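You operate a simulated robot arm through the tools that you are given. There is no shell and no other tool.

The job below is to be done with a simulated two-armed robot. You get a single attempt, and the scene is never put back.

## Task
Hold the grey carry tank on the middle of the motor bench steady with one hand and press the grey tank vent button to switch it on with the other.

Only the result counts: the job must be done as asked and must still hold three seconds after the hand-in. Knocking over, shifting, dropping, spilling or breaking anything else fails it.

## Robot
Two 6-joint arms with two-finger parallel grippers on one trunk, on a base that drives. Base frame: it is fixed to the floor where the robot stands at the start and does not move with it; the origin is under the middle of the robot, x ahead of it, y to its left, z up; the surface under the hand at the start is at about z = 0.8. Units: m, rad, N and s.
The left shoulder is at the start at [0.08, 0.216, 1.584], the right one opposite. With the tool pointing down near the work surface each hand reaches from about 0.1 to 0.66 m from the robot's upright axis, wherever it stands, measured 20 degrees to its own side. Places, roughly: grey tank vent button [0.5, 0.1, 0.9]. Payload 3.43 kg a hand.
The TCP of each hand is the grasp point between the finger pads, 0.03 m short of the fingertips. In the tool frame z runs along the fingers and y along their closing line. The gripper opens to 0.094 m. The fingers are 0.028 m wide and 0.01 m thick; the gripper's body (0.05 by 0.096 m) begins 0.055 m behind the TCP.
Orientation is that of the tool frame in the base frame, as a unit quaternion [w, x, y, z]. With the fingers straight down and closing along the base's y, the tool's x points along the base's -x, its y along +y and its z along -z.

## Interface
- The arms move only by the tool send_rows. It takes "left_series", "right_series" or both (then of equal length, played together; a hand with none holds still); each is a list of rows, each a list of 3 entries, a list of its own where there are three numbers: the shift along the tool's x, y, z in m, then the turn, a rotation vector about the tool's x, y, z in degrees, then the closure in counts, from 0 (fully open) to 255 (shut). In form: [[[dx, dy, dz], [rx, ry, rz], jaw], ...]. A call has 1 to 20 rows; each row shifts and turns the commanded pose from where the row before left it, along the tool's axes as they then stand. Rows are played at 5 a second. More than 0.05 m and 0.15 rad between two rows, or a gripper value outside its range, and nothing of the call is played. A pose out of reach is approached as far as the arm can. The call stops where the force on the tool passes 40 N (or 10 N more than at its start, if that is more) or the arm is blocked; 0.2 s more then pass. The fingers move at their own pace (about 0.072 m/s each) and stop on an object; they squeeze with about 40 N. The grip force told is the motor's: it shows also when the fingers shut on nothing. Time passes only in rows, and 0.2 s behind the last, so rows that do not move let the fingers close. The reply holds the time, the measured pose of the TCP, the force on the tool along the base axes, the opening and the grip force, in the units named above and with some noise, with the torque about the TCP (base axes, N m) and any sound that the robot's microphone picked up, and new pictures: "show" is both (left out), scene, wrist or none (wrist: the cameras of the hands that moved).
- Cameras (640 x 400 px; columns grow to the right, rows downward): "scene" is now at [0.0938, 0.0212, 1.7285]; the picture's right is [0.33, -0.95, 0.00], its down [-0.82, -0.28, -0.50] and it looks along [0.47, 0.16, -0.86] (base axes); focal length 259 px, centre (320, 200). "left" rides on the left gripper at [0.076, -0.014, -0.103] in its tool frame; the picture's right is [0.18, 0.98, 0.00], its down [-0.75, 0.14, -0.64] and it looks along [-0.63, 0.12, 0.77] (tool axes); focal length 243 px, centre (320, 200). "right" rides on the right gripper at [0.076, 0.014, -0.102] in its tool frame; the picture's right is [-0.18, 0.98, 0.00], its down [-0.75, -0.14, -0.64] and it looks along [-0.63, -0.12, 0.77] (tool axes); focal length 243 px, centre (320, 200). There is no depth. A picture from a camera that has moved, and an enlarged one, comes with that camera's place and axes in the base frame and with its lens.
- slide_trunk(by): slides the trunk up (or, below 0, down) by that many m; the arms and the scene camera ride with it, the base frame stays. It gives what a move gives, with no picture.
- drive_base(legs): drives the robot by 1 to 6 legs, each [ahead, left, turn to the left] in m, m and rad, along the robot's own axes; the way and the turn of a leg run together, so that a leg with both is an arc; at most 1.5 m and 3.142 rad a leg. The arms and the cameras ride along, it lands a little off, and it stops where it bumps. It gives what a move gives, and a new picture of the scene camera.
- head_to(pan, tilt): turns the head with the scene camera to pan (to the left, within 1.501 rad either way) and tilt (down, from -0.506 to 1.204), counted from straight ahead of the robot. It gives what a move gives, and a new picture of the scene camera.
- zoom(camera, box): a new picture of the part [left, top, right, bottom] of that camera's present view, enlarged. No time passes.
- sign_off(): hands the job in; it is judged then, once.

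Places have to be worked out from the pictures, the camera data and where the tool is seen. Open the grippers and draw the arms clear of the work before you hand the job in, unless the task says otherwise.

The tools are called after ">>>" as a command line: name --argument value ..., lists and objects as JSON in quotes. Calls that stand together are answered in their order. send_rows: Moves the arms, as the interface text tells. Its arguments: {"type":"object","properties":{"left_series":{"type":"array"},"right_series":{"type":"array"},"show":{"type":"string","enum":["both","scene","wrist","none"]}},"required":[]} The other tools are called the same way: slide_trunk (by) slides the trunk up or down; drive_base (legs) drives the base; head_to (pan, tilt) turns the head that bears the scene camera; zoom (camera, box) takes an enlarged picture of a part of a camera's view; sign_off () hands the job in.

At the start:

```text
time_s: 0.0
left_tcp_pos: [0.4763, 0.3349, 1.0214]
left_tool_rot: [0.0, 0.0, 1.0, 0.0]
left_contact_force: [0.6, 0.8, 0.8]
left_torque: [0.02, 0.0, 0.01]
left_grip_width: 0.0941
left_gripper_force: 0.1
right_tcp_pos: [0.4535, -0.081, 1.0225]
right_tool_rot: [-0.001, 0.0, 1.0, 0.001]
right_contact_force: [-0.1, 0.2, 0.7]
right_torque: [0.03, 0.02, -0.01]
right_grip_width: 0.0939
right_gripper_force: 0.1
trunk travel left (down, up): [-0.814, 0.026]
robot x, y, heading: [0.0001, -0.0006, -0.002]
head pan, tilt: [0.332, 1.044]
```

scene: 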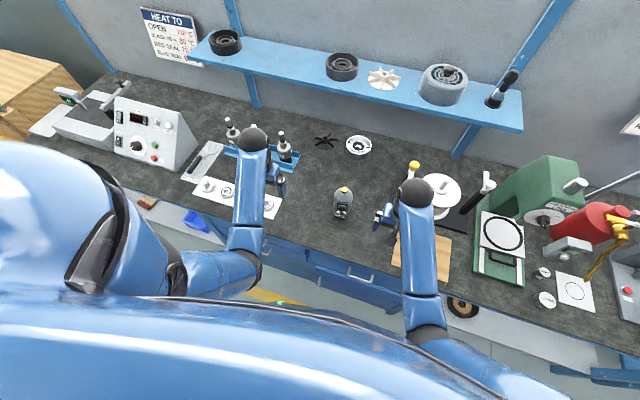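
right: 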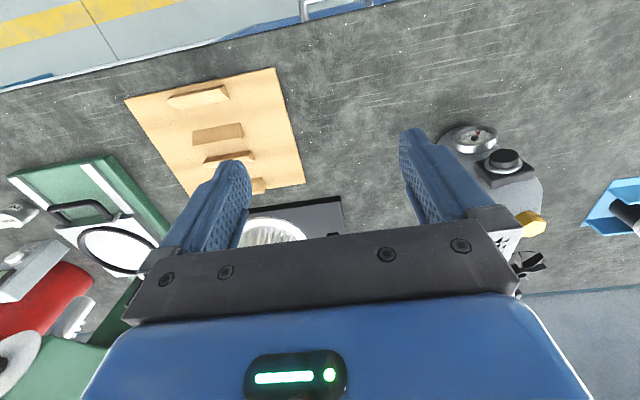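
left: 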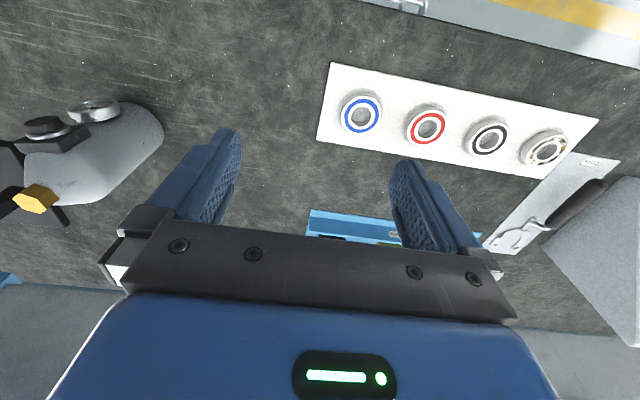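

The grey tank stands at about pixel (343,203) in the scene view, between the two hands. I'll zoom in on it from all three cameras before moving anything.

>>> zoom --camera "scene" --box '[290, 150, 400, 240]'

>>> zoom --camera "right" --box '[400, 90, 600, 290]'

>>> zoom --camera "left" --box '[0, 70, 220, 270]'

```text
4.44 times, centred on (345, 195) of scene
camera zoom: at [0.0938, 0.0212, 1.7285], right [0.33, -0.95, 0.0], down [-0.82, -0.28, -0.5], along [0.47, 0.16, -0.86], focal length 1151 px, centre (209, 222)
```

zoom: 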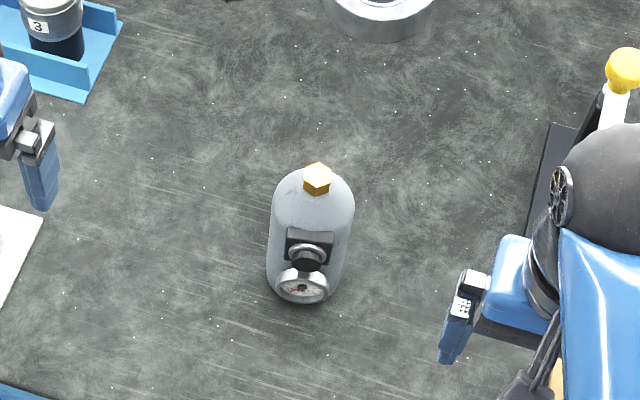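

```text
2.00 times, centred on (500, 190) of right
camera zoom: at [0.3778, -0.0672, 1.1244], right [0.18, 0.98, 0.0], down [0.75, -0.14, 0.64], along [0.63, -0.12, -0.77], focal length 485 px, centre (-40, 220)
```

zoom: 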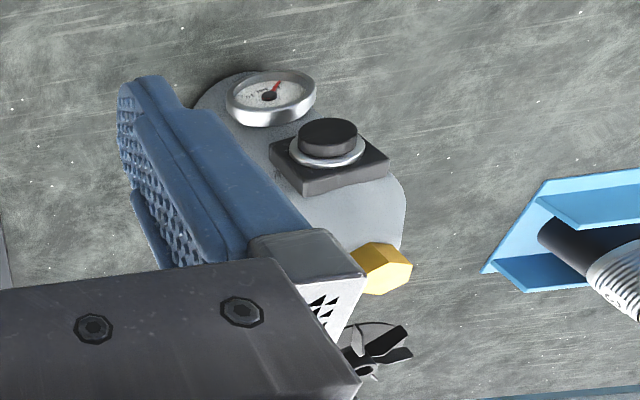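

```text
2.00 times, centred on (110, 170) of left
camera zoom: at [0.3989, 0.3206, 1.1243], right [-0.18, 0.98, 0.0], down [0.75, 0.14, 0.64], along [0.63, 0.12, -0.77], focal length 485 px, centre (740, 260)
```

zoom: 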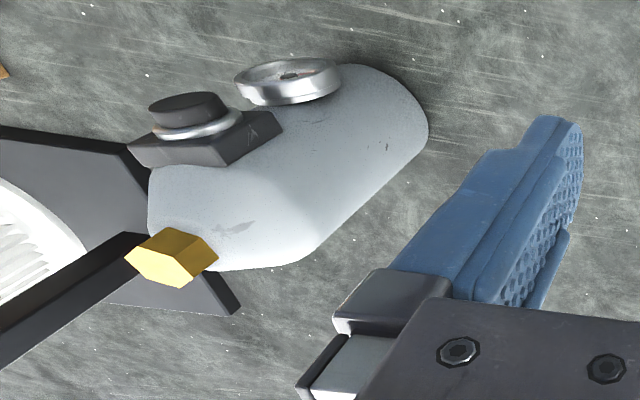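

The tank is standing upright. Triangulating from the three views puts the brass nut on top at about (0.58, 0.098, 0.96), the button facing the robot at about (0.533, 0.088, 0.91), and the gauge below it at z ≈ 0.85. The body is about 0.068 m across. I'll raise the left hand and bring it over the tank, staying clear above the nut.

>>> send_rows --left_series '[[[0, 0, -0.03], [0, 0, 0], 0], [[0, -0.03, -0.02], [0, 0, 0], 0], [[-0.01, -0.04, 0], [0, 0, 0], 0], [[-0.015, -0.04, 0], [0, 0, 0], 0], [[-0.015, -0.04, 0], [0, 0, 0], 0], [[-0.02, -0.03, 0], [0, 0, 0], 0], [[-0.02, -0.03, 0], [0, 0, -4], 0], [[-0.012, -0.015, 0], [0, 0, -4], 0], [[0, 0, 0], [0, 0, -3], 0], [[0, 0, 0], [0, 0, 0], 0]]' --show "both"

```text
time_s: 2.2
left_tcp_pos: [0.5808, 0.1136, 1.0339]
left_tool_rot: [0.0, -0.096, 0.995, -0.001]
left_contact_force: [0.1, 0.7, 0.9]
left_torque: [-0.03, 0.03, 0.01]
left_grip_width: 0.094
left_gripper_force: 0.0
left hand out of reach, approached as far as the arm can: row 1, 2
right_tcp_pos: [0.4533, -0.0833, 1.022]
right_tool_rot: [0.0, -0.001, 1.0, -0.001]
right_contact_force: [0.3, 0.8, -0.1]
right_torque: [0.0, -0.01, 0.01]
right_grip_width: 0.0939
right_gripper_force: 0.3
trunk travel left (down, up): [-0.814, 0.026]
robot x, y, heading: [0.001, -0.0011, 0.001]
head pan, tilt: [0.332, 1.044]
camera scene: at [0.0937, 0.0213, 1.7285], right [0.33, -0.95, 0.0], down [-0.82, -0.28, -0.5], along [0.47, 0.16, -0.86], focal length 259 px, centre (320, 200)
camera left: at [0.5073, 0.0855, 1.1369], right [-0.37, 0.93, 0.0], down [0.71, 0.28, 0.64], along [0.6, 0.24, -0.77], focal length 243 px, centre (320, 200)
```

scene: 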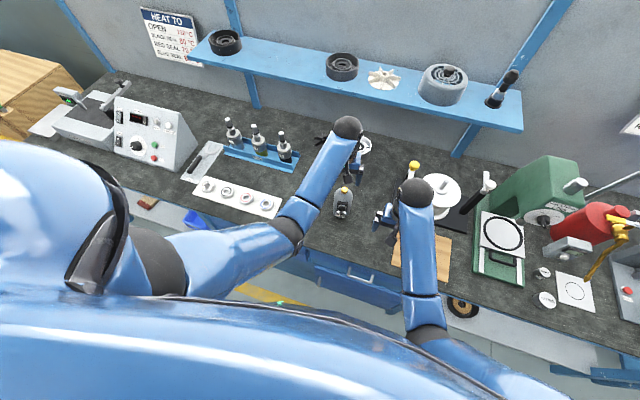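
left: 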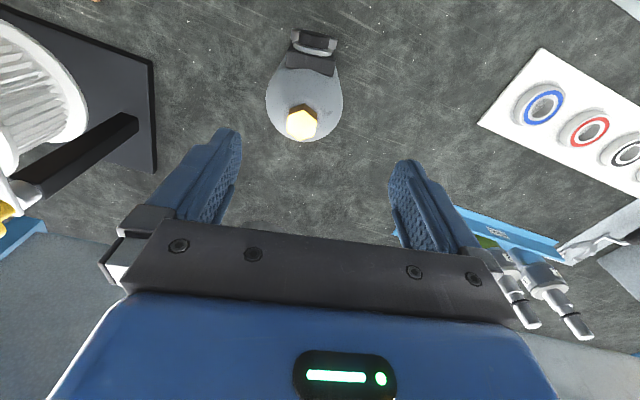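

The left-camera view puts the nut at about (0.580, 0.0995), so the left hand needs about 14 mm along −y to be centred over it. I'll make that shift, and meanwhile tilt the right tool forward in place and close it to see whether the arm can take a near-horizontal pressing pose.

>>> send_rows --left_series '[[[0.0035, -0.0137, 0], [0, 0, 0], 0], [[0, 0, 0], [0, 0, 0], 0], [[0, 0, 0], [0, 0, 0], 0], [[0, 0, 0], [0, 0, 0], 0], [[0, 0, 0], [0, 0, 0], 0], [[0, 0, 0], [0, 0, 0], 0], [[0, 0, 0], [0, 0, 0], 0]]' --right_series '[[[0, 0, 0], [0, -8, 0], 255], [[0, 0, 0], [0, -8, 0], 255], [[0, 0, 0], [0, -8, 0], 255], [[0, 0, 0], [0, -8, 0], 255], [[0, 0, 0], [0, -8, 0], 255], [[0, 0, 0], [0, -8, 0], 255], [[0, 0, 0], [0, -7, 0], 255]]' --show "both"

```text
time_s: 3.8
left_tcp_pos: [0.5795, 0.1, 1.0351]
left_tool_rot: [0.0, -0.095, 0.995, 0.001]
left_contact_force: [0.1, 0.4, -0.1]
left_torque: [-0.03, 0.0, 0.0]
left_grip_width: 0.0939
left_gripper_force: 0.0
right_tcp_pos: [0.4538, -0.0816, 1.0223]
right_tool_rot: [0.463, 0.0, 0.887, 0.001]
right_contact_force: [-0.2, 0.1, 0.3]
right_torque: [-0.03, -0.03, -0.03]
right_grip_width: 0.0001
right_gripper_force: 32.5
trunk travel left (down, up): [-0.814, 0.026]
robot x, y, heading: [-0.0002, 0.0033, -0.001]
head pan, tilt: [0.332, 1.044]
camera scene: at [0.0936, 0.0208, 1.7285], right [0.33, -0.95, 0.0], down [-0.82, -0.28, -0.5], along [0.48, 0.16, -0.86], focal length 259 px, centre (320, 200)
camera right: at [0.3263, -0.0671, 1.0182], right [0.1, 0.98, 0.15], down [-0.1, -0.14, 0.99], along [0.99, -0.12, 0.08], focal length 243 px, centre (320, 200)
camera left: at [0.5062, 0.0713, 1.1371], right [-0.37, 0.93, 0.0], down [0.71, 0.28, 0.64], along [0.6, 0.24, -0.77], focal length 243 px, centre (320, 200)
```

scene: 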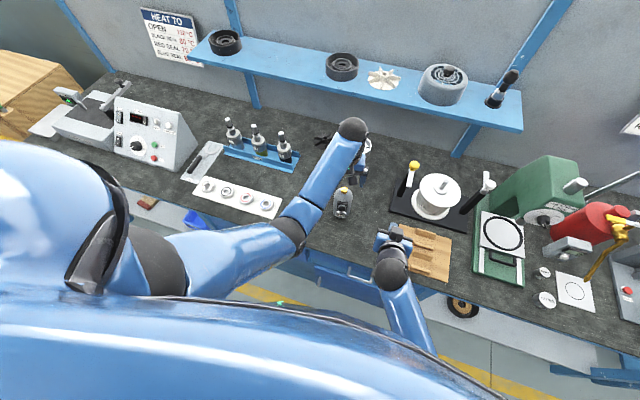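
right: 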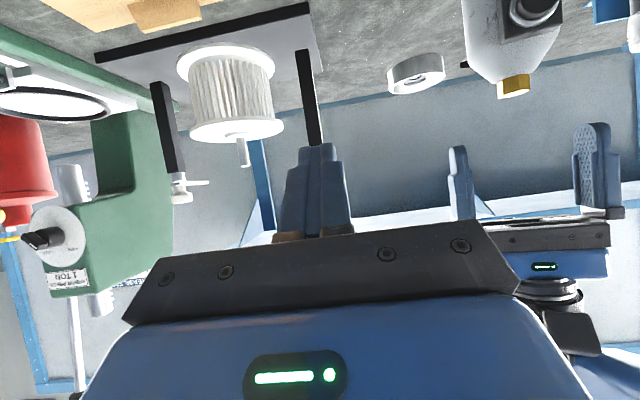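
left: 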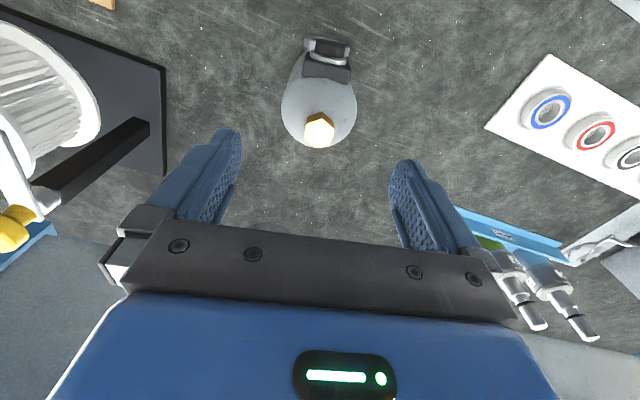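

The right arm took a 55° forward tilt without trouble, and the left hand is centred to within about 1 mm over the nut. I'll zoom with the right camera, which now views the tank from the side, to read the heights of the nut, shoulder and button.

>>> zoom --camera "right" --box '[430, 0, 630, 125]'

>>> zoom --camera "left" --box '[250, 20, 390, 160]'

>>> zoom --camera "scene" --box '[310, 150, 390, 230]'

```text
3.20 times, centred on (530, 62) of right
camera zoom: at [0.3263, -0.0671, 1.0182], right [0.1, 0.98, 0.15], down [-0.1, -0.14, 0.99], along [0.99, -0.12, 0.08], focal length 776 px, centre (-352, 640)
```

zoom: 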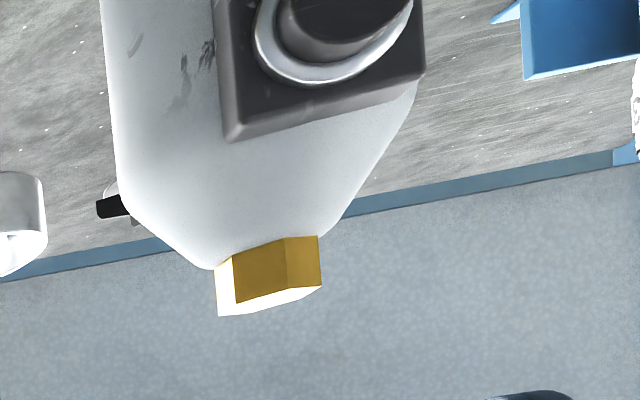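

```text
2.86 times, centred on (320, 90) of left
camera zoom: at [0.5062, 0.0713, 1.1371], right [-0.37, 0.93, 0.0], down [0.71, 0.28, 0.64], along [0.6, 0.24, -0.77], focal length 693 px, centre (320, 514)
```

zoom: 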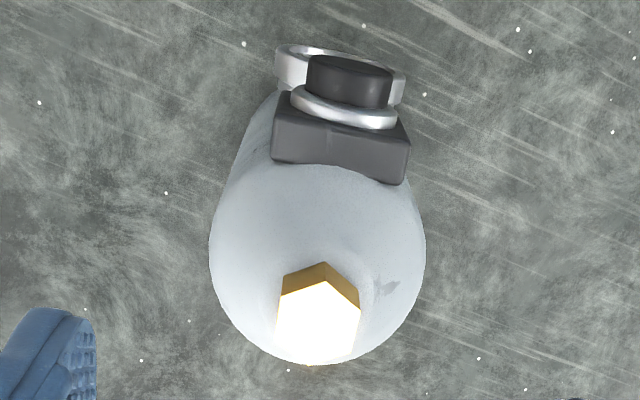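

```text
5.00 times, centred on (350, 190) of scene
camera zoom: at [0.0936, 0.0208, 1.7285], right [0.33, -0.95, 0.0], down [-0.82, -0.28, -0.5], along [0.48, 0.16, -0.86], focal length 1295 px, centre (170, 250)
```

zoom: 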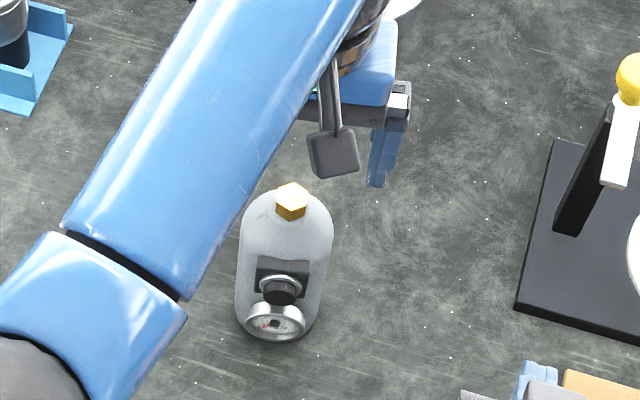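

From the right-camera view, the nut top is at about z = 0.967, the shoulder starts at about 0.92, and the straight body is below that. Stopping the TCP at about z = 0.921 keeps the palm about 9 mm above the nut with the pads on the straight wall, so I'll lower the open left hand there.

>>> send_rows --left_series '[[[0, 0, 0.03], [0, 0, 0], 0], [[0, 0, 0.03], [0, 0, 0], 0], [[0, 0, 0.02], [0, 0, 0], 0], [[0, 0, 0.015], [0, 0, 0], 0], [[0, 0, 0.01], [0, 0, 0], 0], [[0, 0, 0.005], [0, 0, 0], 0], [[0, 0, 0], [0, 0, 0], 0]]' --show "both"

```text
time_s: 5.4
left_tcp_pos: [0.5797, 0.0987, 0.9253]
left_tool_rot: [-0.001, -0.096, 0.995, 0.0]
left_contact_force: [-0.1, 0.8, 0.6]
left_torque: [-0.04, 0.01, 0.0]
left_grip_width: 0.094
left_gripper_force: 0.0
right_tcp_pos: [0.4531, -0.0813, 1.0214]
right_tool_rot: [0.462, 0.0, 0.887, 0.001]
right_contact_force: [-0.2, 0.0, -0.7]
right_torque: [-0.01, -0.06, -0.05]
right_grip_width: 0.0
right_gripper_force: 32.4
trunk travel left (down, up): [-0.814, 0.026]
robot x, y, heading: [0.0015, 0.0011, 0.005]
head pan, tilt: [0.332, 1.044]
camera scene: at [0.0939, 0.0211, 1.7285], right [0.33, -0.95, 0.0], down [-0.82, -0.28, -0.5], along [0.47, 0.16, -0.86], focal length 259 px, centre (320, 200)
camera left: at [0.5068, 0.0707, 1.0273], right [-0.37, 0.93, 0.0], down [0.71, 0.28, 0.64], along [0.6, 0.24, -0.77], focal length 243 px, centre (320, 200)
```

scene: 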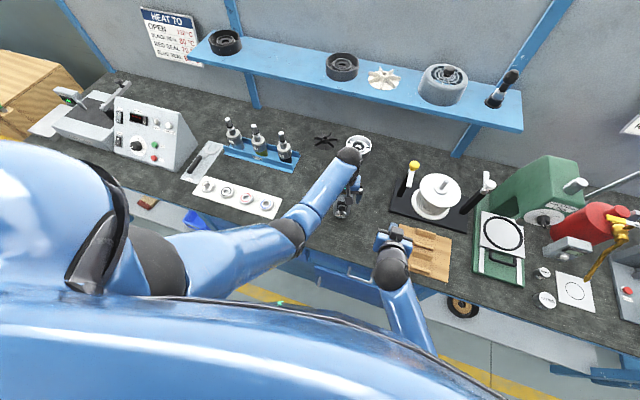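
left: 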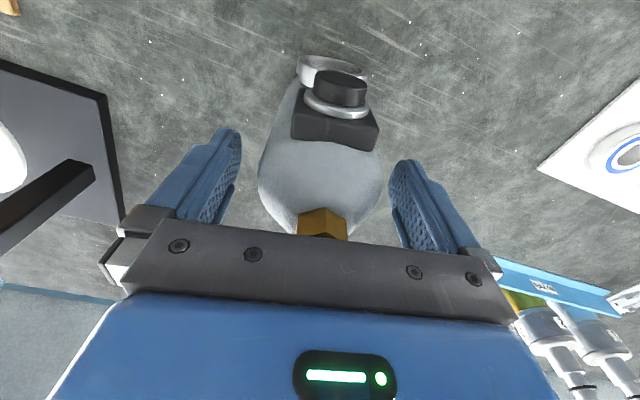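

The left TCP is at z = 0.925, and the tank sits centred between the open fingers. I'll check the gap between palm and nut from the side before closing.

>>> zoom --camera "right" --box '[400, 0, 640, 150]'

>>> zoom --camera "left" --box '[220, 30, 420, 250]'

```text
2.67 times, centred on (520, 75) of right
camera zoom: at [0.3264, -0.0671, 1.0182], right [0.11, 0.98, 0.15], down [-0.09, -0.14, 0.99], along [0.99, -0.12, 0.08], focal length 647 px, centre (-213, 533)
```

zoom: 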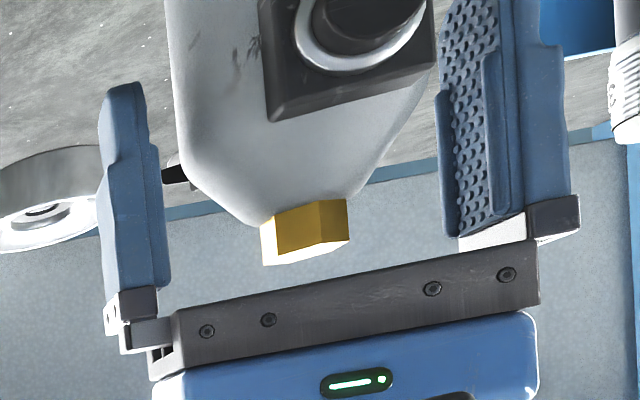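

```text
1.82 times, centred on (320, 140) of left
camera zoom: at [0.5068, 0.0707, 1.0273], right [-0.37, 0.93, 0.0], down [0.71, 0.28, 0.64], along [0.6, 0.24, -0.77], focal length 441 px, centre (320, 309)
```

zoom: 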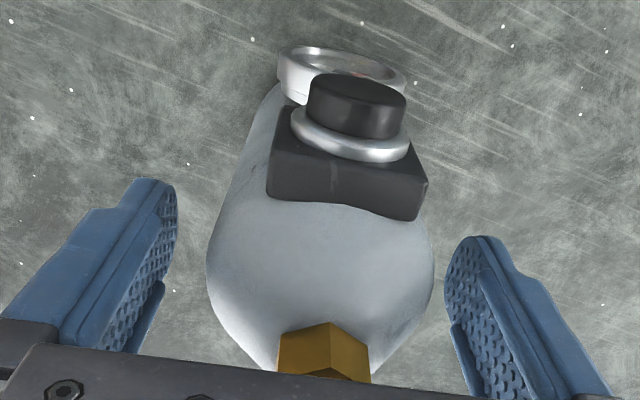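

There is roughly 12 mm between the palm and the nut. I'll lower another 6 mm for more pad contact on the straight wall, then close the left hand on the tank.

>>> send_rows --left_series '[[[0, 0, 0.003], [0, 0, 0], 0], [[0, 0, 0.003], [0, 0, 0], 0], [[0, 0, 0], [0, 0, 0], 0], [[0, 0, 0], [0, 0, 0], 60], [[0, 0, 0], [0, 0, 0], 75], [[0, 0, 0], [0, 0, 0], 90], [[0, 0, 0], [0, 0, 0], 110], [[0, 0, 0], [0, 0, 0], 130], [[0, 0, 0], [0, 0, 0], 255], [[0, 0, 0], [0, 0, 0], 255], [[0, 0, 0], [0, 0, 0], 255]]' --show "both"

```text
time_s: 7.8
left_tcp_pos: [0.5777, 0.0984, 0.9179]
left_tool_rot: [0.0, -0.096, 0.995, -0.001]
left_contact_force: [0.7, 1.7, 0.9]
left_torque: [0.12, 0.01, -0.02]
left_grip_width: 0.0678
left_gripper_force: 39.7
right_tcp_pos: [0.454, -0.0819, 1.0225]
right_tool_rot: [0.462, 0.0, 0.887, 0.0]
right_contact_force: [0.0, -0.3, -0.7]
right_torque: [0.0, 0.0, -0.02]
right_grip_width: 0.0
right_gripper_force: 32.4
trunk travel left (down, up): [-0.814, 0.026]
robot x, y, heading: [-0.0003, -0.0017, -0.0]
head pan, tilt: [0.332, 1.044]
camera scene: at [0.0939, 0.0213, 1.7285], right [0.33, -0.95, 0.0], down [-0.82, -0.28, -0.5], along [0.47, 0.16, -0.86], focal length 259 px, centre (320, 200)
camera left: at [0.5065, 0.0708, 1.0213], right [-0.37, 0.93, 0.0], down [0.71, 0.28, 0.64], along [0.6, 0.24, -0.77], focal length 243 px, centre (320, 200)
```

scene: 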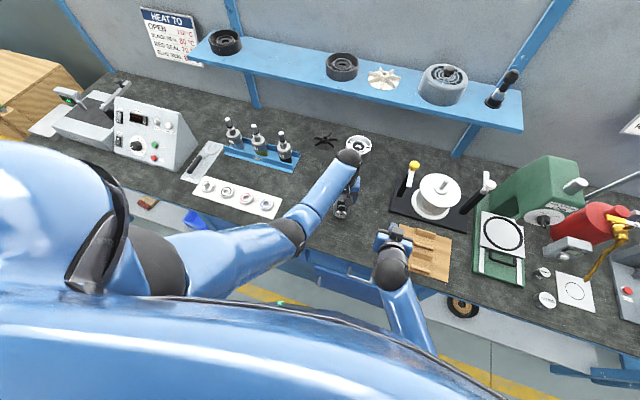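
left: 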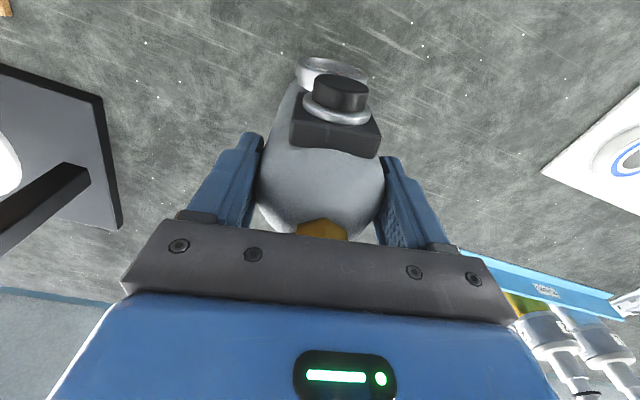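

The grip holds at 67.8 mm with about 40 N and little side force. Next I'll zoom on the button to place it precisely for the press.

>>> zoom --camera "left" --box '[270, 40, 400, 170]'

>>> zoom --camera "scene" --box '[310, 180, 370, 230]'

>>> zoom --camera "right" --box '[440, 0, 600, 100]'

```text
3.08 times, centred on (335, 105) of left
camera zoom: at [0.5065, 0.0708, 1.0213], right [-0.37, 0.93, 0.0], down [0.71, 0.28, 0.64], along [0.6, 0.24, -0.77], focal length 746 px, centre (274, 492)
```

zoom: 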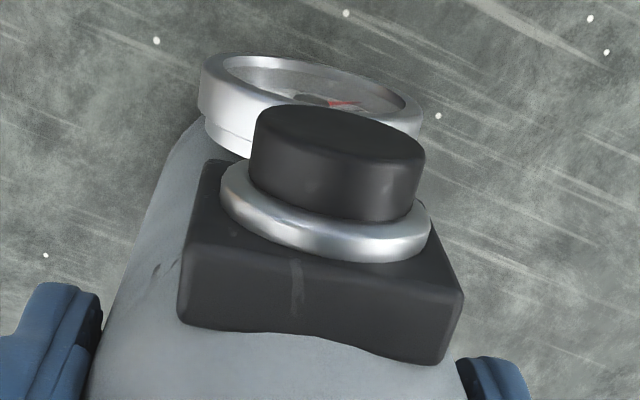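

```text
8.00 times, centred on (340, 205) of scene
camera zoom: at [0.0939, 0.0213, 1.7285], right [0.33, -0.95, 0.0], down [-0.82, -0.28, -0.5], along [0.47, 0.16, -0.86], focal length 2072 px, centre (160, 160)
```

zoom: 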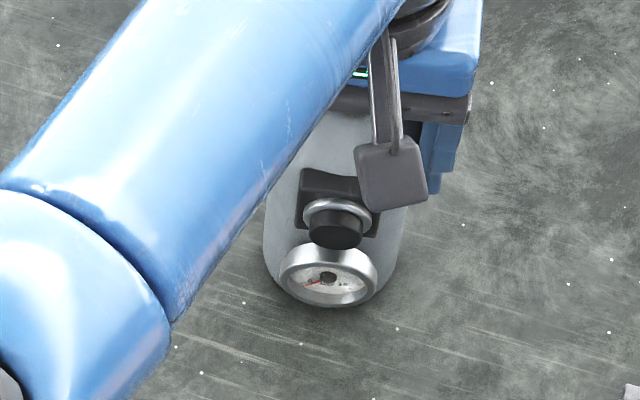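

```text
4.00 times, centred on (520, 50) of right
camera zoom: at [0.3265, -0.067, 1.0182], right [0.11, 0.98, 0.15], down [-0.09, -0.14, 0.99], along [0.99, -0.12, 0.08], focal length 970 px, centre (-480, 800)
```

zoom: 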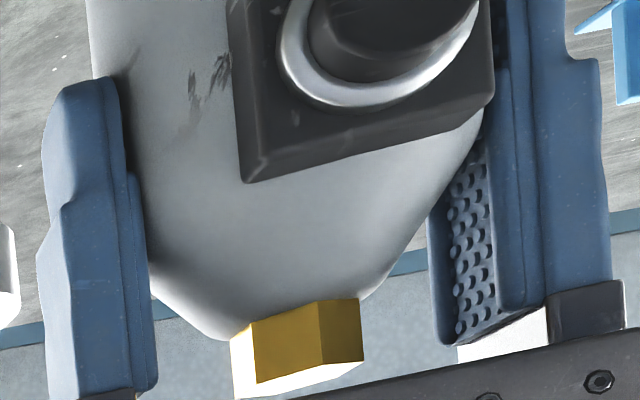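

The left, scene and earlier right views agree that the button cap's face centre is at about (0.530, 0.090, 0.912), with a diameter of about 24 mm and its normal about 11° off −x. I'll bring the right tool to horizontal with that yaw, still well to the right of the tank.

>>> send_rows --right_series '[[[0, 0, 0], [0, -8, 0], 255], [[0, 0, 0], [0, -8, 0], 255], [[0, 0, 0], [0, -8, 0], 255], [[0, 0, 0], [0, -8, 0], 255], [[0, 0, 0], [0, -3, 0], 255], [[0, 0, 0], [-5.5, 0, 0], 255], [[0, 0, 0], [-5.5, 0, 0], 255], [[0, 0, 0], [0, 0, 0], 255]]' --show "both"

```text
time_s: 9.6
left_tcp_pos: [0.5792, 0.0996, 0.9184]
left_tool_rot: [0.0, -0.096, 0.995, 0.0]
left_contact_force: [1.0, -0.1, 0.9]
left_torque: [0.17, 0.0, -0.01]
left_grip_width: 0.0679
left_gripper_force: 40.3
right_tcp_pos: [0.4532, -0.0816, 1.0222]
right_tool_rot: [0.704, -0.068, 0.704, 0.068]
right_contact_force: [0.1, 0.9, 0.4]
right_torque: [0.01, -0.05, 0.0]
right_grip_width: 0.0
right_gripper_force: 32.8
trunk travel left (down, up): [-0.814, 0.026]
robot x, y, heading: [0.0017, 0.0006, -0.004]
head pan, tilt: [0.332, 1.044]
camera scene: at [0.094, 0.0213, 1.7285], right [0.33, -0.95, 0.0], down [-0.82, -0.28, -0.5], along [0.47, 0.16, -0.86], focal length 259 px, centre (320, 200)
camera right: at [0.3505, -0.0871, 0.9457], right [-0.19, 0.96, 0.18], down [-0.6, -0.26, 0.75], along [0.78, 0.03, 0.63], focal length 243 px, centre (320, 200)
```

scene: 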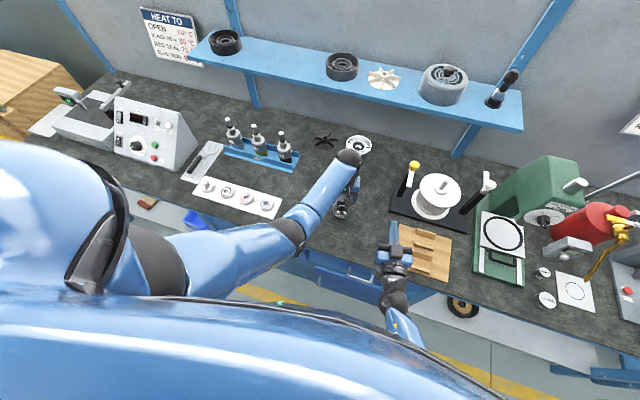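
right: 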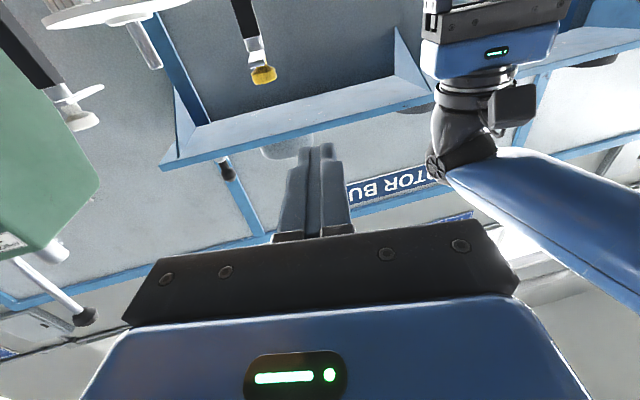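

The right tool now points horizontally along (0.98, 0.19, 0). I'll lower it to button height and then sweep left to a stand-off about 4 cm in front of the button.

>>> send_rows --right_series '[[[0.037, 0, 0], [0, 0, 0], 255], [[0.037, 0, 0], [0, 0, 0], 255], [[0.036, 0, 0], [0, 0, 0], 255], [[0, 0.0385, 0.0096], [0, 0, 0], 255], [[0, 0.0385, 0.0096], [0, 0, 0], 255], [[0, 0.0385, 0.0096], [0, 0, 0], 255], [[0, 0.0385, 0.0096], [0, 0, 0], 255], [[0, 0, 0], [0, 0, 0], 255]]' --show "both"

>>> zoom --camera "left" --box '[240, 0, 440, 170]'

```text
time_s: 11.4
left_tcp_pos: [0.5798, 0.0985, 0.9185]
left_tool_rot: [0.0, -0.096, 0.995, 0.001]
left_contact_force: [-0.1, 2.4, 1.9]
left_torque: [0.1, 0.03, -0.08]
left_grip_width: 0.0677
left_gripper_force: 40.0
right_tcp_pos: [0.462, 0.0763, 0.9129]
right_tool_rot: [0.704, -0.067, 0.704, 0.067]
right_contact_force: [0.5, -0.2, 0.7]
right_torque: [0.01, -0.02, -0.01]
right_grip_width: 0.0002
right_gripper_force: 33.0
trunk travel left (down, up): [-0.814, 0.026]
robot x, y, heading: [0.0014, 0.0026, -0.003]
head pan, tilt: [0.332, 1.044]
camera scene: at [0.0938, 0.0206, 1.7285], right [0.33, -0.95, 0.0], down [-0.82, -0.28, -0.5], along [0.47, 0.16, -0.86], focal length 259 px, centre (320, 200)
camera right: at [0.3586, 0.0713, 0.8359], right [-0.19, 0.96, 0.18], down [-0.6, -0.26, 0.75], along [0.78, 0.03, 0.63], focal length 243 px, centre (320, 200)
```

scene: 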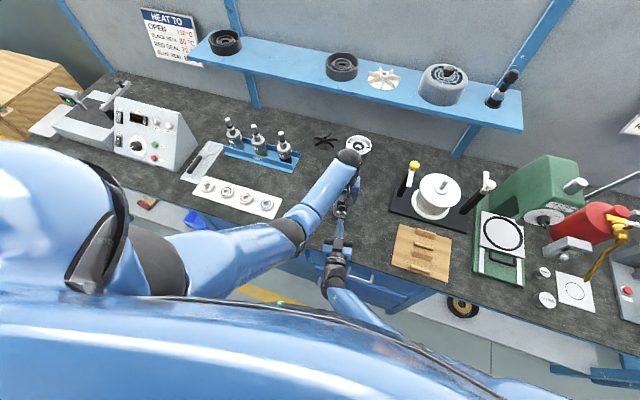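
right: 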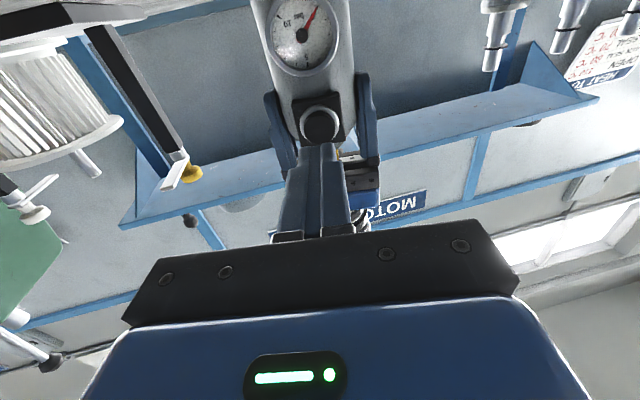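

```text
2.35 times, centred on (340, 85) of left
camera zoom: at [0.5064, 0.0706, 1.0213], right [-0.37, 0.93, 0.0], down [0.71, 0.28, 0.64], along [0.6, 0.24, -0.77], focal length 571 px, centre (273, 471)
```

zoom: 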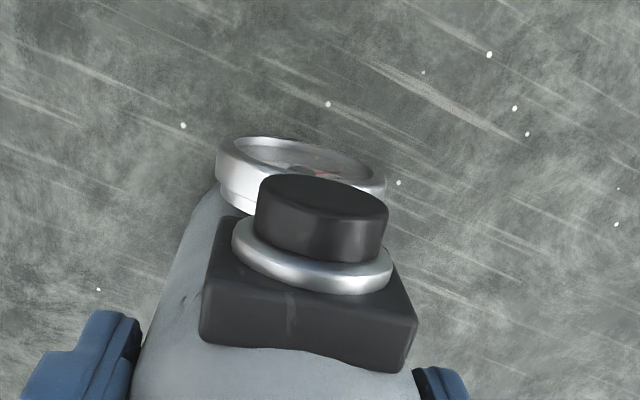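

The right camera now sees the gauge and button from below, with the closed fingertips in front of them. I'll zoom there to check the alignment before pressing.

>>> zoom --camera "right" --box '[250, 0, 400, 200]'

>>> zoom --camera "scene" --box '[310, 180, 370, 270]'

```text
2.00 times, centred on (325, 100) of right
camera zoom: at [0.3586, 0.0713, 0.8359], right [-0.19, 0.96, 0.18], down [-0.6, -0.26, 0.75], along [0.78, 0.03, 0.63], focal length 485 px, centre (310, 400)
```

zoom: 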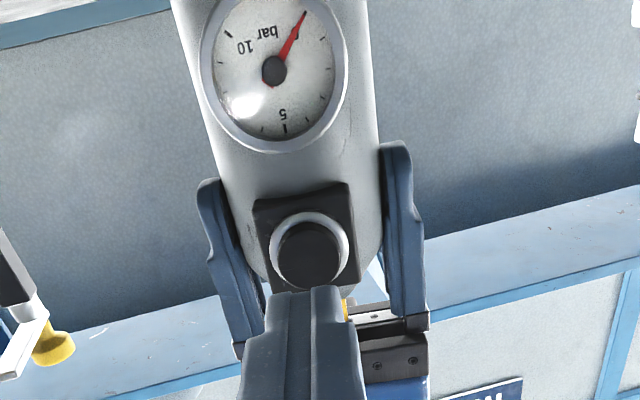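

```text
4.44 times, centred on (340, 225) of scene
camera zoom: at [0.0938, 0.0206, 1.7285], right [0.33, -0.95, 0.0], down [-0.82, -0.28, -0.5], along [0.47, 0.16, -0.86], focal length 1151 px, centre (231, 89)
```

zoom: 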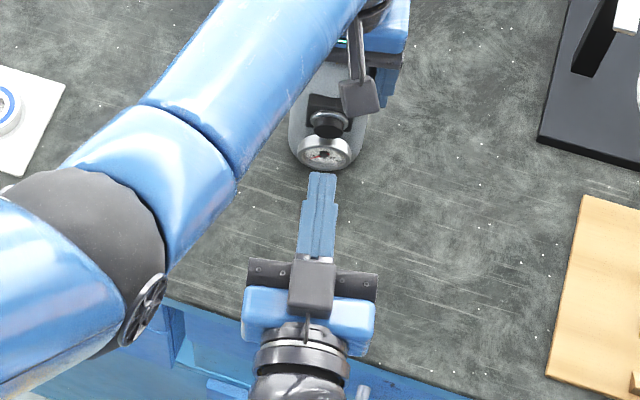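

The forward line of the fingers passes within about 1 mm of the button centre sideways, and the cap is at z ≈ 0.910. I'll lower the tool 2 mm and advance 30 mm, which leaves about 9 mm to the cap.

>>> send_rows --right_series '[[[0.002, 0.001, 0.01], [0, 0, 0], 255], [[0, 0, 0.01], [0, 0, 0], 255], [[0, 0, 0.01], [0, 0, 0], 255], [[0, 0, 0], [0, 0, 0], 255]]' --show "wrist"

>>> zoom --camera "left" --box '[240, 0, 440, 170]'

>>> zoom --camera "right" --box '[250, 0, 400, 200]'

```text
time_s: 12.4
left_tcp_pos: [0.5787, 0.0982, 0.9188]
left_tool_rot: [0.0, -0.096, 0.995, 0.0]
left_contact_force: [0.6, 1.3, 1.6]
left_torque: [0.11, 0.11, -0.09]
left_grip_width: 0.0677
left_gripper_force: 40.3
right_tcp_pos: [0.4908, 0.0834, 0.9098]
right_tool_rot: [0.704, -0.068, 0.704, 0.067]
right_contact_force: [1.0, 0.7, 0.0]
right_torque: [-0.01, 0.01, 0.01]
right_grip_width: 0.0
right_gripper_force: 32.8
trunk travel left (down, up): [-0.814, 0.026]
robot x, y, heading: [0.0004, 0.0009, 0.001]
head pan, tilt: [0.332, 1.044]
camera right: at [0.3885, 0.0779, 0.834], right [-0.19, 0.96, 0.18], down [-0.6, -0.26, 0.75], along [0.78, 0.03, 0.63], focal length 243 px, centre (320, 200)
```

right: 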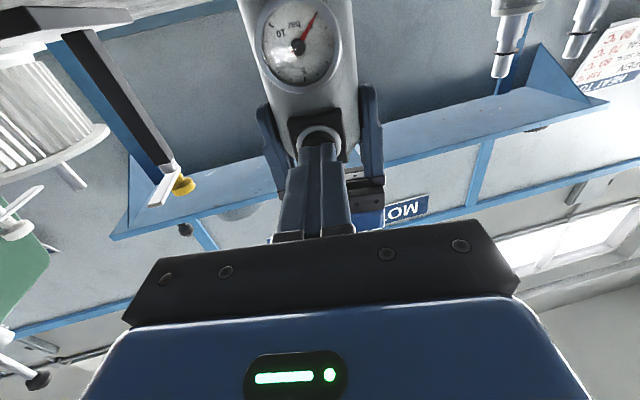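

```text
2.35 times, centred on (340, 85) of left
camera zoom: at [0.5064, 0.0708, 1.0213], right [-0.37, 0.93, 0.0], down [0.71, 0.28, 0.64], along [0.6, 0.24, -0.77], focal length 571 px, centre (273, 471)
```

zoom: 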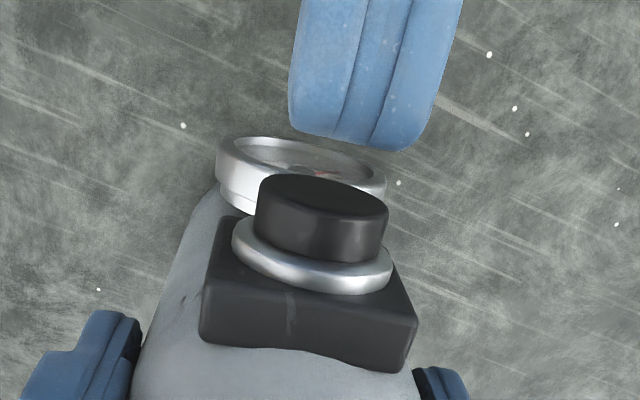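

```text
2.00 times, centred on (325, 100) of right
camera zoom: at [0.3885, 0.0779, 0.834], right [-0.19, 0.96, 0.18], down [-0.6, -0.26, 0.75], along [0.78, 0.03, 0.63], focal length 485 px, centre (310, 400)
```

zoom: 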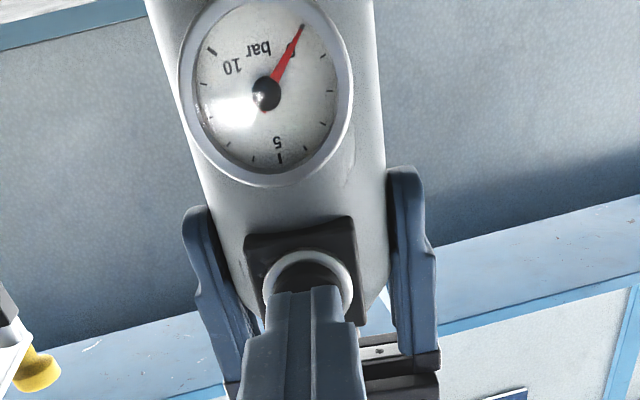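

The tip is about 10 mm short of the cap and lined up with it in both wrist views. I'll advance slowly until I feel contact.

>>> send_rows --right_series '[[[0, 0, 0.003], [0, 0, 0], 255], [[0, 0, 0.003], [0, 0, 0], 255], [[0, 0, 0.001], [0, 0, 0], 255], [[0, 0, 0.001], [0, 0, 0], 255], [[0, 0, 0], [0, 0, 0], 255]]' --show "none"

>>> zoom --camera "left" --box '[240, 0, 440, 170]'

```text
time_s: 13.6
left_tcp_pos: [0.5797, 0.0986, 0.9178]
left_tool_rot: [0.0, -0.096, 0.995, 0.0]
left_contact_force: [0.7, 0.0, 1.7]
left_torque: [0.1, 0.11, -0.04]
left_grip_width: 0.0676
left_gripper_force: 40.1
right_tcp_pos: [0.4995, 0.0844, 0.9099]
right_tool_rot: [0.704, -0.068, 0.703, 0.068]
right_contact_force: [0.3, 0.5, -0.2]
right_torque: [-0.01, -0.03, -0.01]
right_grip_width: 0.0001
right_gripper_force: 33.3
trunk travel left (down, up): [-0.814, 0.026]
robot x, y, heading: [0.007, 0.0039, 0.002]
head pan, tilt: [0.332, 1.044]
```

```text
2.35 times, centred on (340, 85) of left
camera zoom: at [0.5065, 0.0708, 1.0213], right [-0.37, 0.93, 0.0], down [0.71, 0.28, 0.64], along [0.6, 0.24, -0.77], focal length 571 px, centre (273, 471)
```

zoom: 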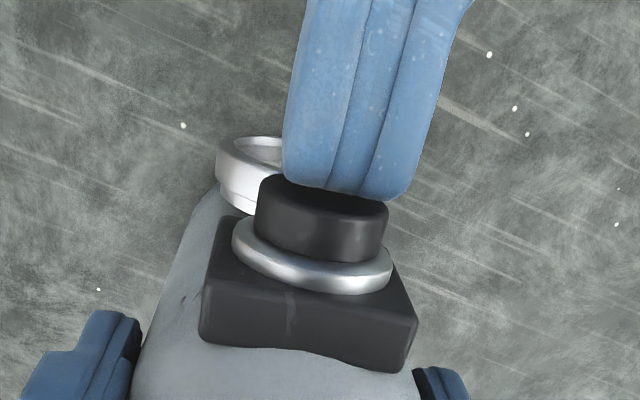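

Contact is close. The fingers look about 2 mm to the +y side of the cap centre, so I'll trim that and advance in 1 mm steps, checking force and sound.

>>> send_rows --right_series '[[[0, -0.0015, 0.001], [0, 0, 0], 255], [[0, 0, 0.001], [0, 0, 0], 255], [[0, 0, 0.001], [0, 0, 0], 255], [[0, 0, 0], [0, 0, 0], 255]]' --show "none"

>>> zoom --camera "left" --box '[240, 0, 440, 170]'

```text
time_s: 14.6
left_tcp_pos: [0.5788, 0.099, 0.918]
left_tool_rot: [0.0, -0.095, 0.995, -0.001]
left_contact_force: [1.4, 0.4, -0.5]
left_torque: [0.15, 0.22, 0.06]
left_grip_width: 0.0678
left_gripper_force: 40.3
right_tcp_pos: [0.5025, 0.0839, 0.9101]
right_tool_rot: [0.704, -0.068, 0.704, 0.068]
right_contact_force: [-2.8, 0.9, -0.2]
right_torque: [0.0, -0.01, 0.06]
right_grip_width: 0.0
right_gripper_force: 33.4
trunk travel left (down, up): [-0.814, 0.026]
robot x, y, heading: [0.0005, 0.0011, -0.004]
head pan, tilt: [0.332, 1.044]
heard: click
```

```text
2.35 times, centred on (340, 85) of left
camera zoom: at [0.5064, 0.0708, 1.0213], right [-0.37, 0.93, 0.0], down [0.71, 0.28, 0.64], along [0.6, 0.24, -0.77], focal length 571 px, centre (273, 471)
```

zoom: 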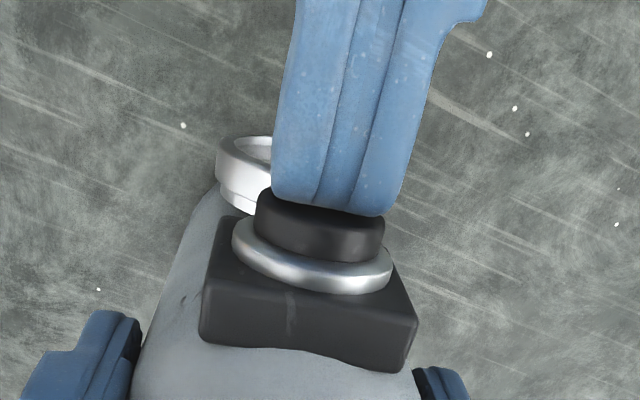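

A click was heard with about 3 N on the cap and roughly 2 mm of travel. Before doing anything more I'll hold here and check for any visible change on the tank.

>>> zoom --camera "right" --box '[220, 0, 420, 200]'

>>> zoom --camera "scene" --box '[310, 180, 370, 230]'

```text
2.00 times, centred on (320, 100) of right
camera zoom: at [0.3991, 0.0789, 0.8339], right [-0.19, 0.96, 0.18], down [-0.6, -0.26, 0.75], along [0.78, 0.03, 0.63], focal length 485 px, centre (320, 400)
```

zoom: 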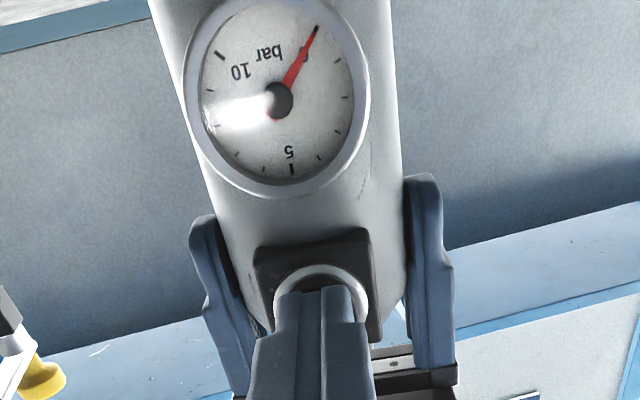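

```text
8.00 times, centred on (340, 205) of scene
camera zoom: at [0.0938, 0.0214, 1.7285], right [0.33, -0.95, 0.0], down [-0.82, -0.28, -0.5], along [0.47, 0.16, -0.86], focal length 2072 px, centre (160, 160)
```

zoom: 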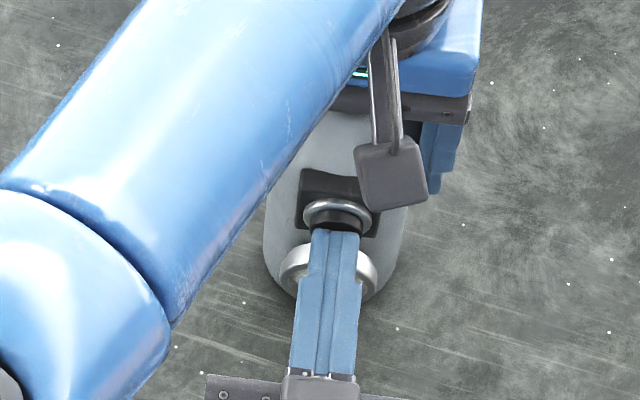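

There's no lamp on the tank, so the click is the only sign of switching. While still in the same press I'll push 1 mm deeper, so the cap is clearly past its switching point and not hovering at it, and listen.

>>> send_rows --right_series '[[[0, 0, 0.0005], [0, 0, 0], 255], [[0, 0, 0.0005], [0, 0, 0], 255], [[0, 0, 0], [0, 0, 0], 255]]' --show "none"

```text
time_s: 15.4
left_tcp_pos: [0.5802, 0.0986, 0.9197]
left_tool_rot: [0.0, -0.096, 0.995, -0.001]
left_contact_force: [1.6, 1.4, 0.9]
left_torque: [0.0, 0.16, 0.0]
left_grip_width: 0.0678
left_gripper_force: 40.0
right_tcp_pos: [0.5034, 0.0844, 0.9103]
right_tool_rot: [0.703, -0.068, 0.704, 0.067]
right_contact_force: [-3.6, -0.7, 1.7]
right_torque: [0.02, -0.07, 0.01]
right_grip_width: 0.0
right_gripper_force: 33.5
trunk travel left (down, up): [-0.814, 0.026]
robot x, y, heading: [-0.0006, 0.0005, -0.002]
head pan, tilt: [0.332, 1.044]
```

There was no second sound and the force is a gentle 3.6 N, so the press is done. I'll withdraw the right hand straight back while the left still holds the tank, and look at the button.

>>> send_rows --right_series '[[[0, 0, -0.004], [0, 0, 0], 255], [[0, 0, -0.01], [0, 0, 0], 255], [[0, 0, -0.02], [0, 0, 0], 255], [[0, 0, -0.02], [0, 0, 0], 255], [[0, 0, 0], [0, 0, 0], 255]]' --show "wrist"

>>> zoom --camera "left" --box '[240, 0, 440, 170]'

>>> zoom --camera "right" --box '[220, 0, 420, 200]'

```text
time_s: 16.6
left_tcp_pos: [0.5788, 0.0982, 0.9197]
left_tool_rot: [0.001, -0.096, 0.995, 0.001]
left_contact_force: [1.3, -0.2, 1.2]
left_torque: [0.19, -0.05, 0.01]
left_grip_width: 0.0676
left_gripper_force: 40.3
right_tcp_pos: [0.4484, 0.0732, 0.9103]
right_tool_rot: [0.704, -0.068, 0.703, 0.068]
right_contact_force: [-0.1, -1.0, 0.0]
right_torque: [-0.05, 0.03, -0.01]
right_grip_width: 0.0
right_gripper_force: 33.1
trunk travel left (down, up): [-0.814, 0.026]
robot x, y, heading: [-0.0021, 0.0021, -0.001]
head pan, tilt: [0.332, 1.044]
camera right: at [0.3465, 0.0687, 0.8334], right [-0.19, 0.96, 0.18], down [-0.6, -0.26, 0.75], along [0.78, 0.03, 0.63], focal length 243 px, centre (320, 200)
```

right: 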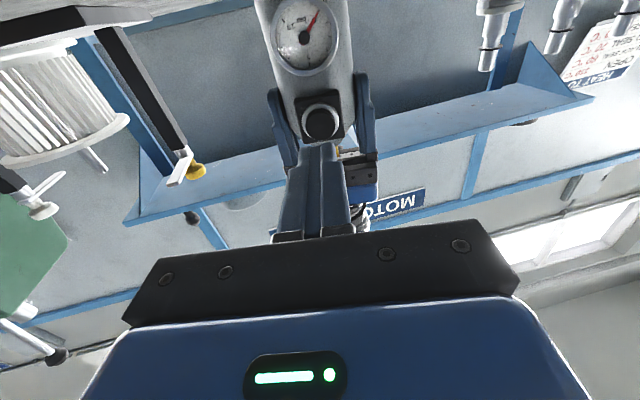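

```text
2.35 times, centred on (340, 85) of left
camera zoom: at [0.5065, 0.0709, 1.0213], right [-0.37, 0.93, 0.0], down [0.71, 0.28, 0.64], along [0.6, 0.24, -0.77], focal length 571 px, centre (273, 471)
```

zoom: 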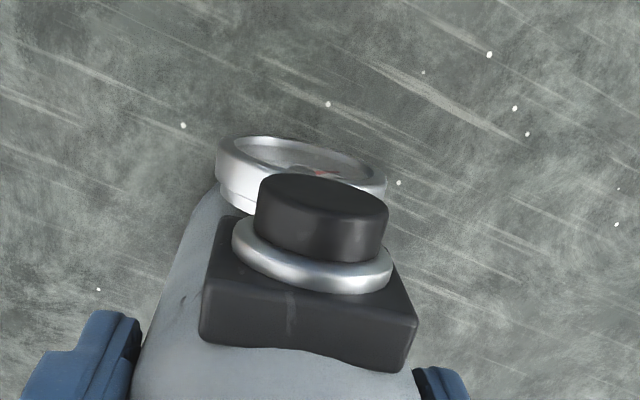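

```text
2.00 times, centred on (320, 100) of right
camera zoom: at [0.3465, 0.0687, 0.8334], right [-0.19, 0.96, 0.18], down [-0.6, -0.26, 0.75], along [0.78, 0.03, 0.63], focal length 485 px, centre (320, 400)
```

zoom: 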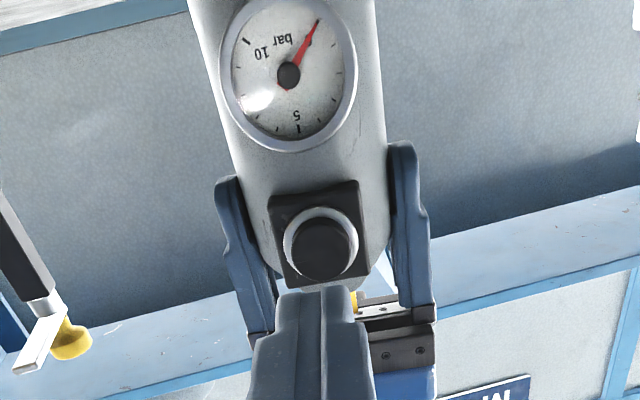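

The cap has sprung back and the tank hasn't moved in the left view. I'll draw the right hand away along the path it came by, then open it.

>>> send_rows --right_series '[[[0, -0.0385, -0.0096], [0, 0, 0], 255], [[0, -0.0385, -0.0096], [0, 0, 0], 255], [[0, -0.0385, -0.0096], [0, 0, 0], 255], [[0, -0.0385, 0], [0, 0, 0], 255], [[-0.037, 0, 0], [0, 0, 0], 255], [[-0.037, 0, 0], [0, 0, 0], 255], [[-0.03, 0, 0], [0, 0, 0], 128], [[0, 0, 0], [0, 0, 0], 0], [[0, 0, 0], [0, 0, 0], 0]]' --show "scene"

```text
time_s: 18.6
left_tcp_pos: [0.5797, 0.0987, 0.9181]
left_tool_rot: [0.0, -0.096, 0.995, 0.0]
left_contact_force: [0.1, 0.8, 0.4]
left_torque: [0.07, 0.08, -0.01]
left_grip_width: 0.0676
left_gripper_force: 39.9
right_tcp_pos: [0.4509, -0.0826, 1.015]
right_tool_rot: [0.704, -0.068, 0.704, 0.068]
right_contact_force: [-0.1, -0.4, 0.1]
right_torque: [-0.02, 0.03, 0.02]
right_grip_width: 0.0937
right_gripper_force: 0.1
trunk travel left (down, up): [-0.814, 0.026]
robot x, y, heading: [-0.0011, -0.0008, 0.003]
head pan, tilt: [0.332, 1.044]
camera scene: at [0.0939, 0.0213, 1.7285], right [0.33, -0.95, 0.0], down [-0.82, -0.28, -0.5], along [0.47, 0.16, -0.86], focal length 259 px, centre (320, 200)
```

scene: 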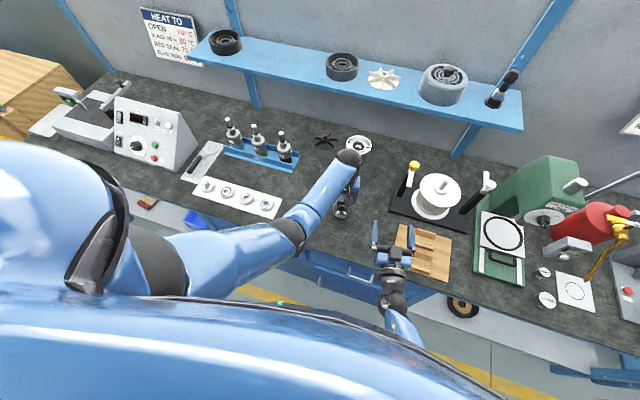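

The right hand is open and clear. Next I'll open the left hand gently and rise straight up off the tank.

>>> send_rows --left_series '[[[0, 0, 0], [0, 0, 0], 60], [[0, 0, 0], [0, 0, 0], 30], [[0, 0, 0], [0, 0, 0], 0], [[0, 0, 0], [0, 0, 0], 0], [[0, 0, 0], [0, 0, 0], 0], [[0, 0, -0.01], [0, 0, 0], 0], [[0, 0, -0.02], [0, 0, 0], 0], [[0, 0, -0.03], [0, 0, 0], 0], [[0, 0, -0.03], [0, 0, 0], 0], [[0, 0, -0.022], [0, 0, 0], 0], [[0, 0, 0], [0, 0, 0], 0]]' --show "both"

```text
time_s: 21.0
left_tcp_pos: [0.5795, 0.1002, 1.0302]
left_tool_rot: [0.0, -0.096, 0.995, -0.001]
left_contact_force: [0.6, -0.7, -0.4]
left_torque: [0.03, 0.0, -0.03]
left_grip_width: 0.0938
left_gripper_force: 0.1
right_tcp_pos: [0.4513, -0.0823, 1.0131]
right_tool_rot: [0.704, -0.068, 0.704, 0.068]
right_contact_force: [-0.4, -0.6, 0.3]
right_torque: [-0.03, -0.04, -0.02]
right_grip_width: 0.0937
right_gripper_force: 0.0
trunk travel left (down, up): [-0.814, 0.026]
robot x, y, heading: [-0.0032, 0.0008, 0.001]
head pan, tilt: [0.332, 1.044]
camera scene: at [0.0939, 0.0212, 1.7285], right [0.33, -0.95, 0.0], down [-0.82, -0.28, -0.5], along [0.47, 0.16, -0.86], focal length 259 px, centre (320, 200)
camera left: at [0.5067, 0.0712, 1.1328], right [-0.37, 0.93, 0.0], down [0.71, 0.28, 0.64], along [0.6, 0.24, -0.77], focal length 243 px, centre (320, 200)
```

scene: 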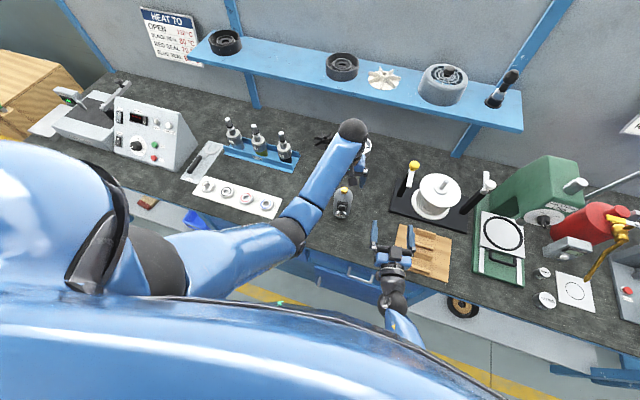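
left: 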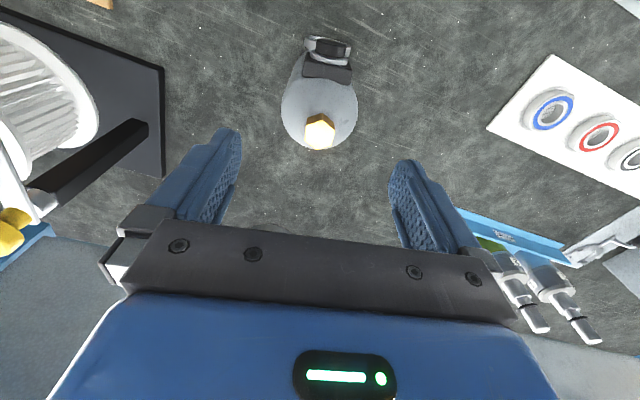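

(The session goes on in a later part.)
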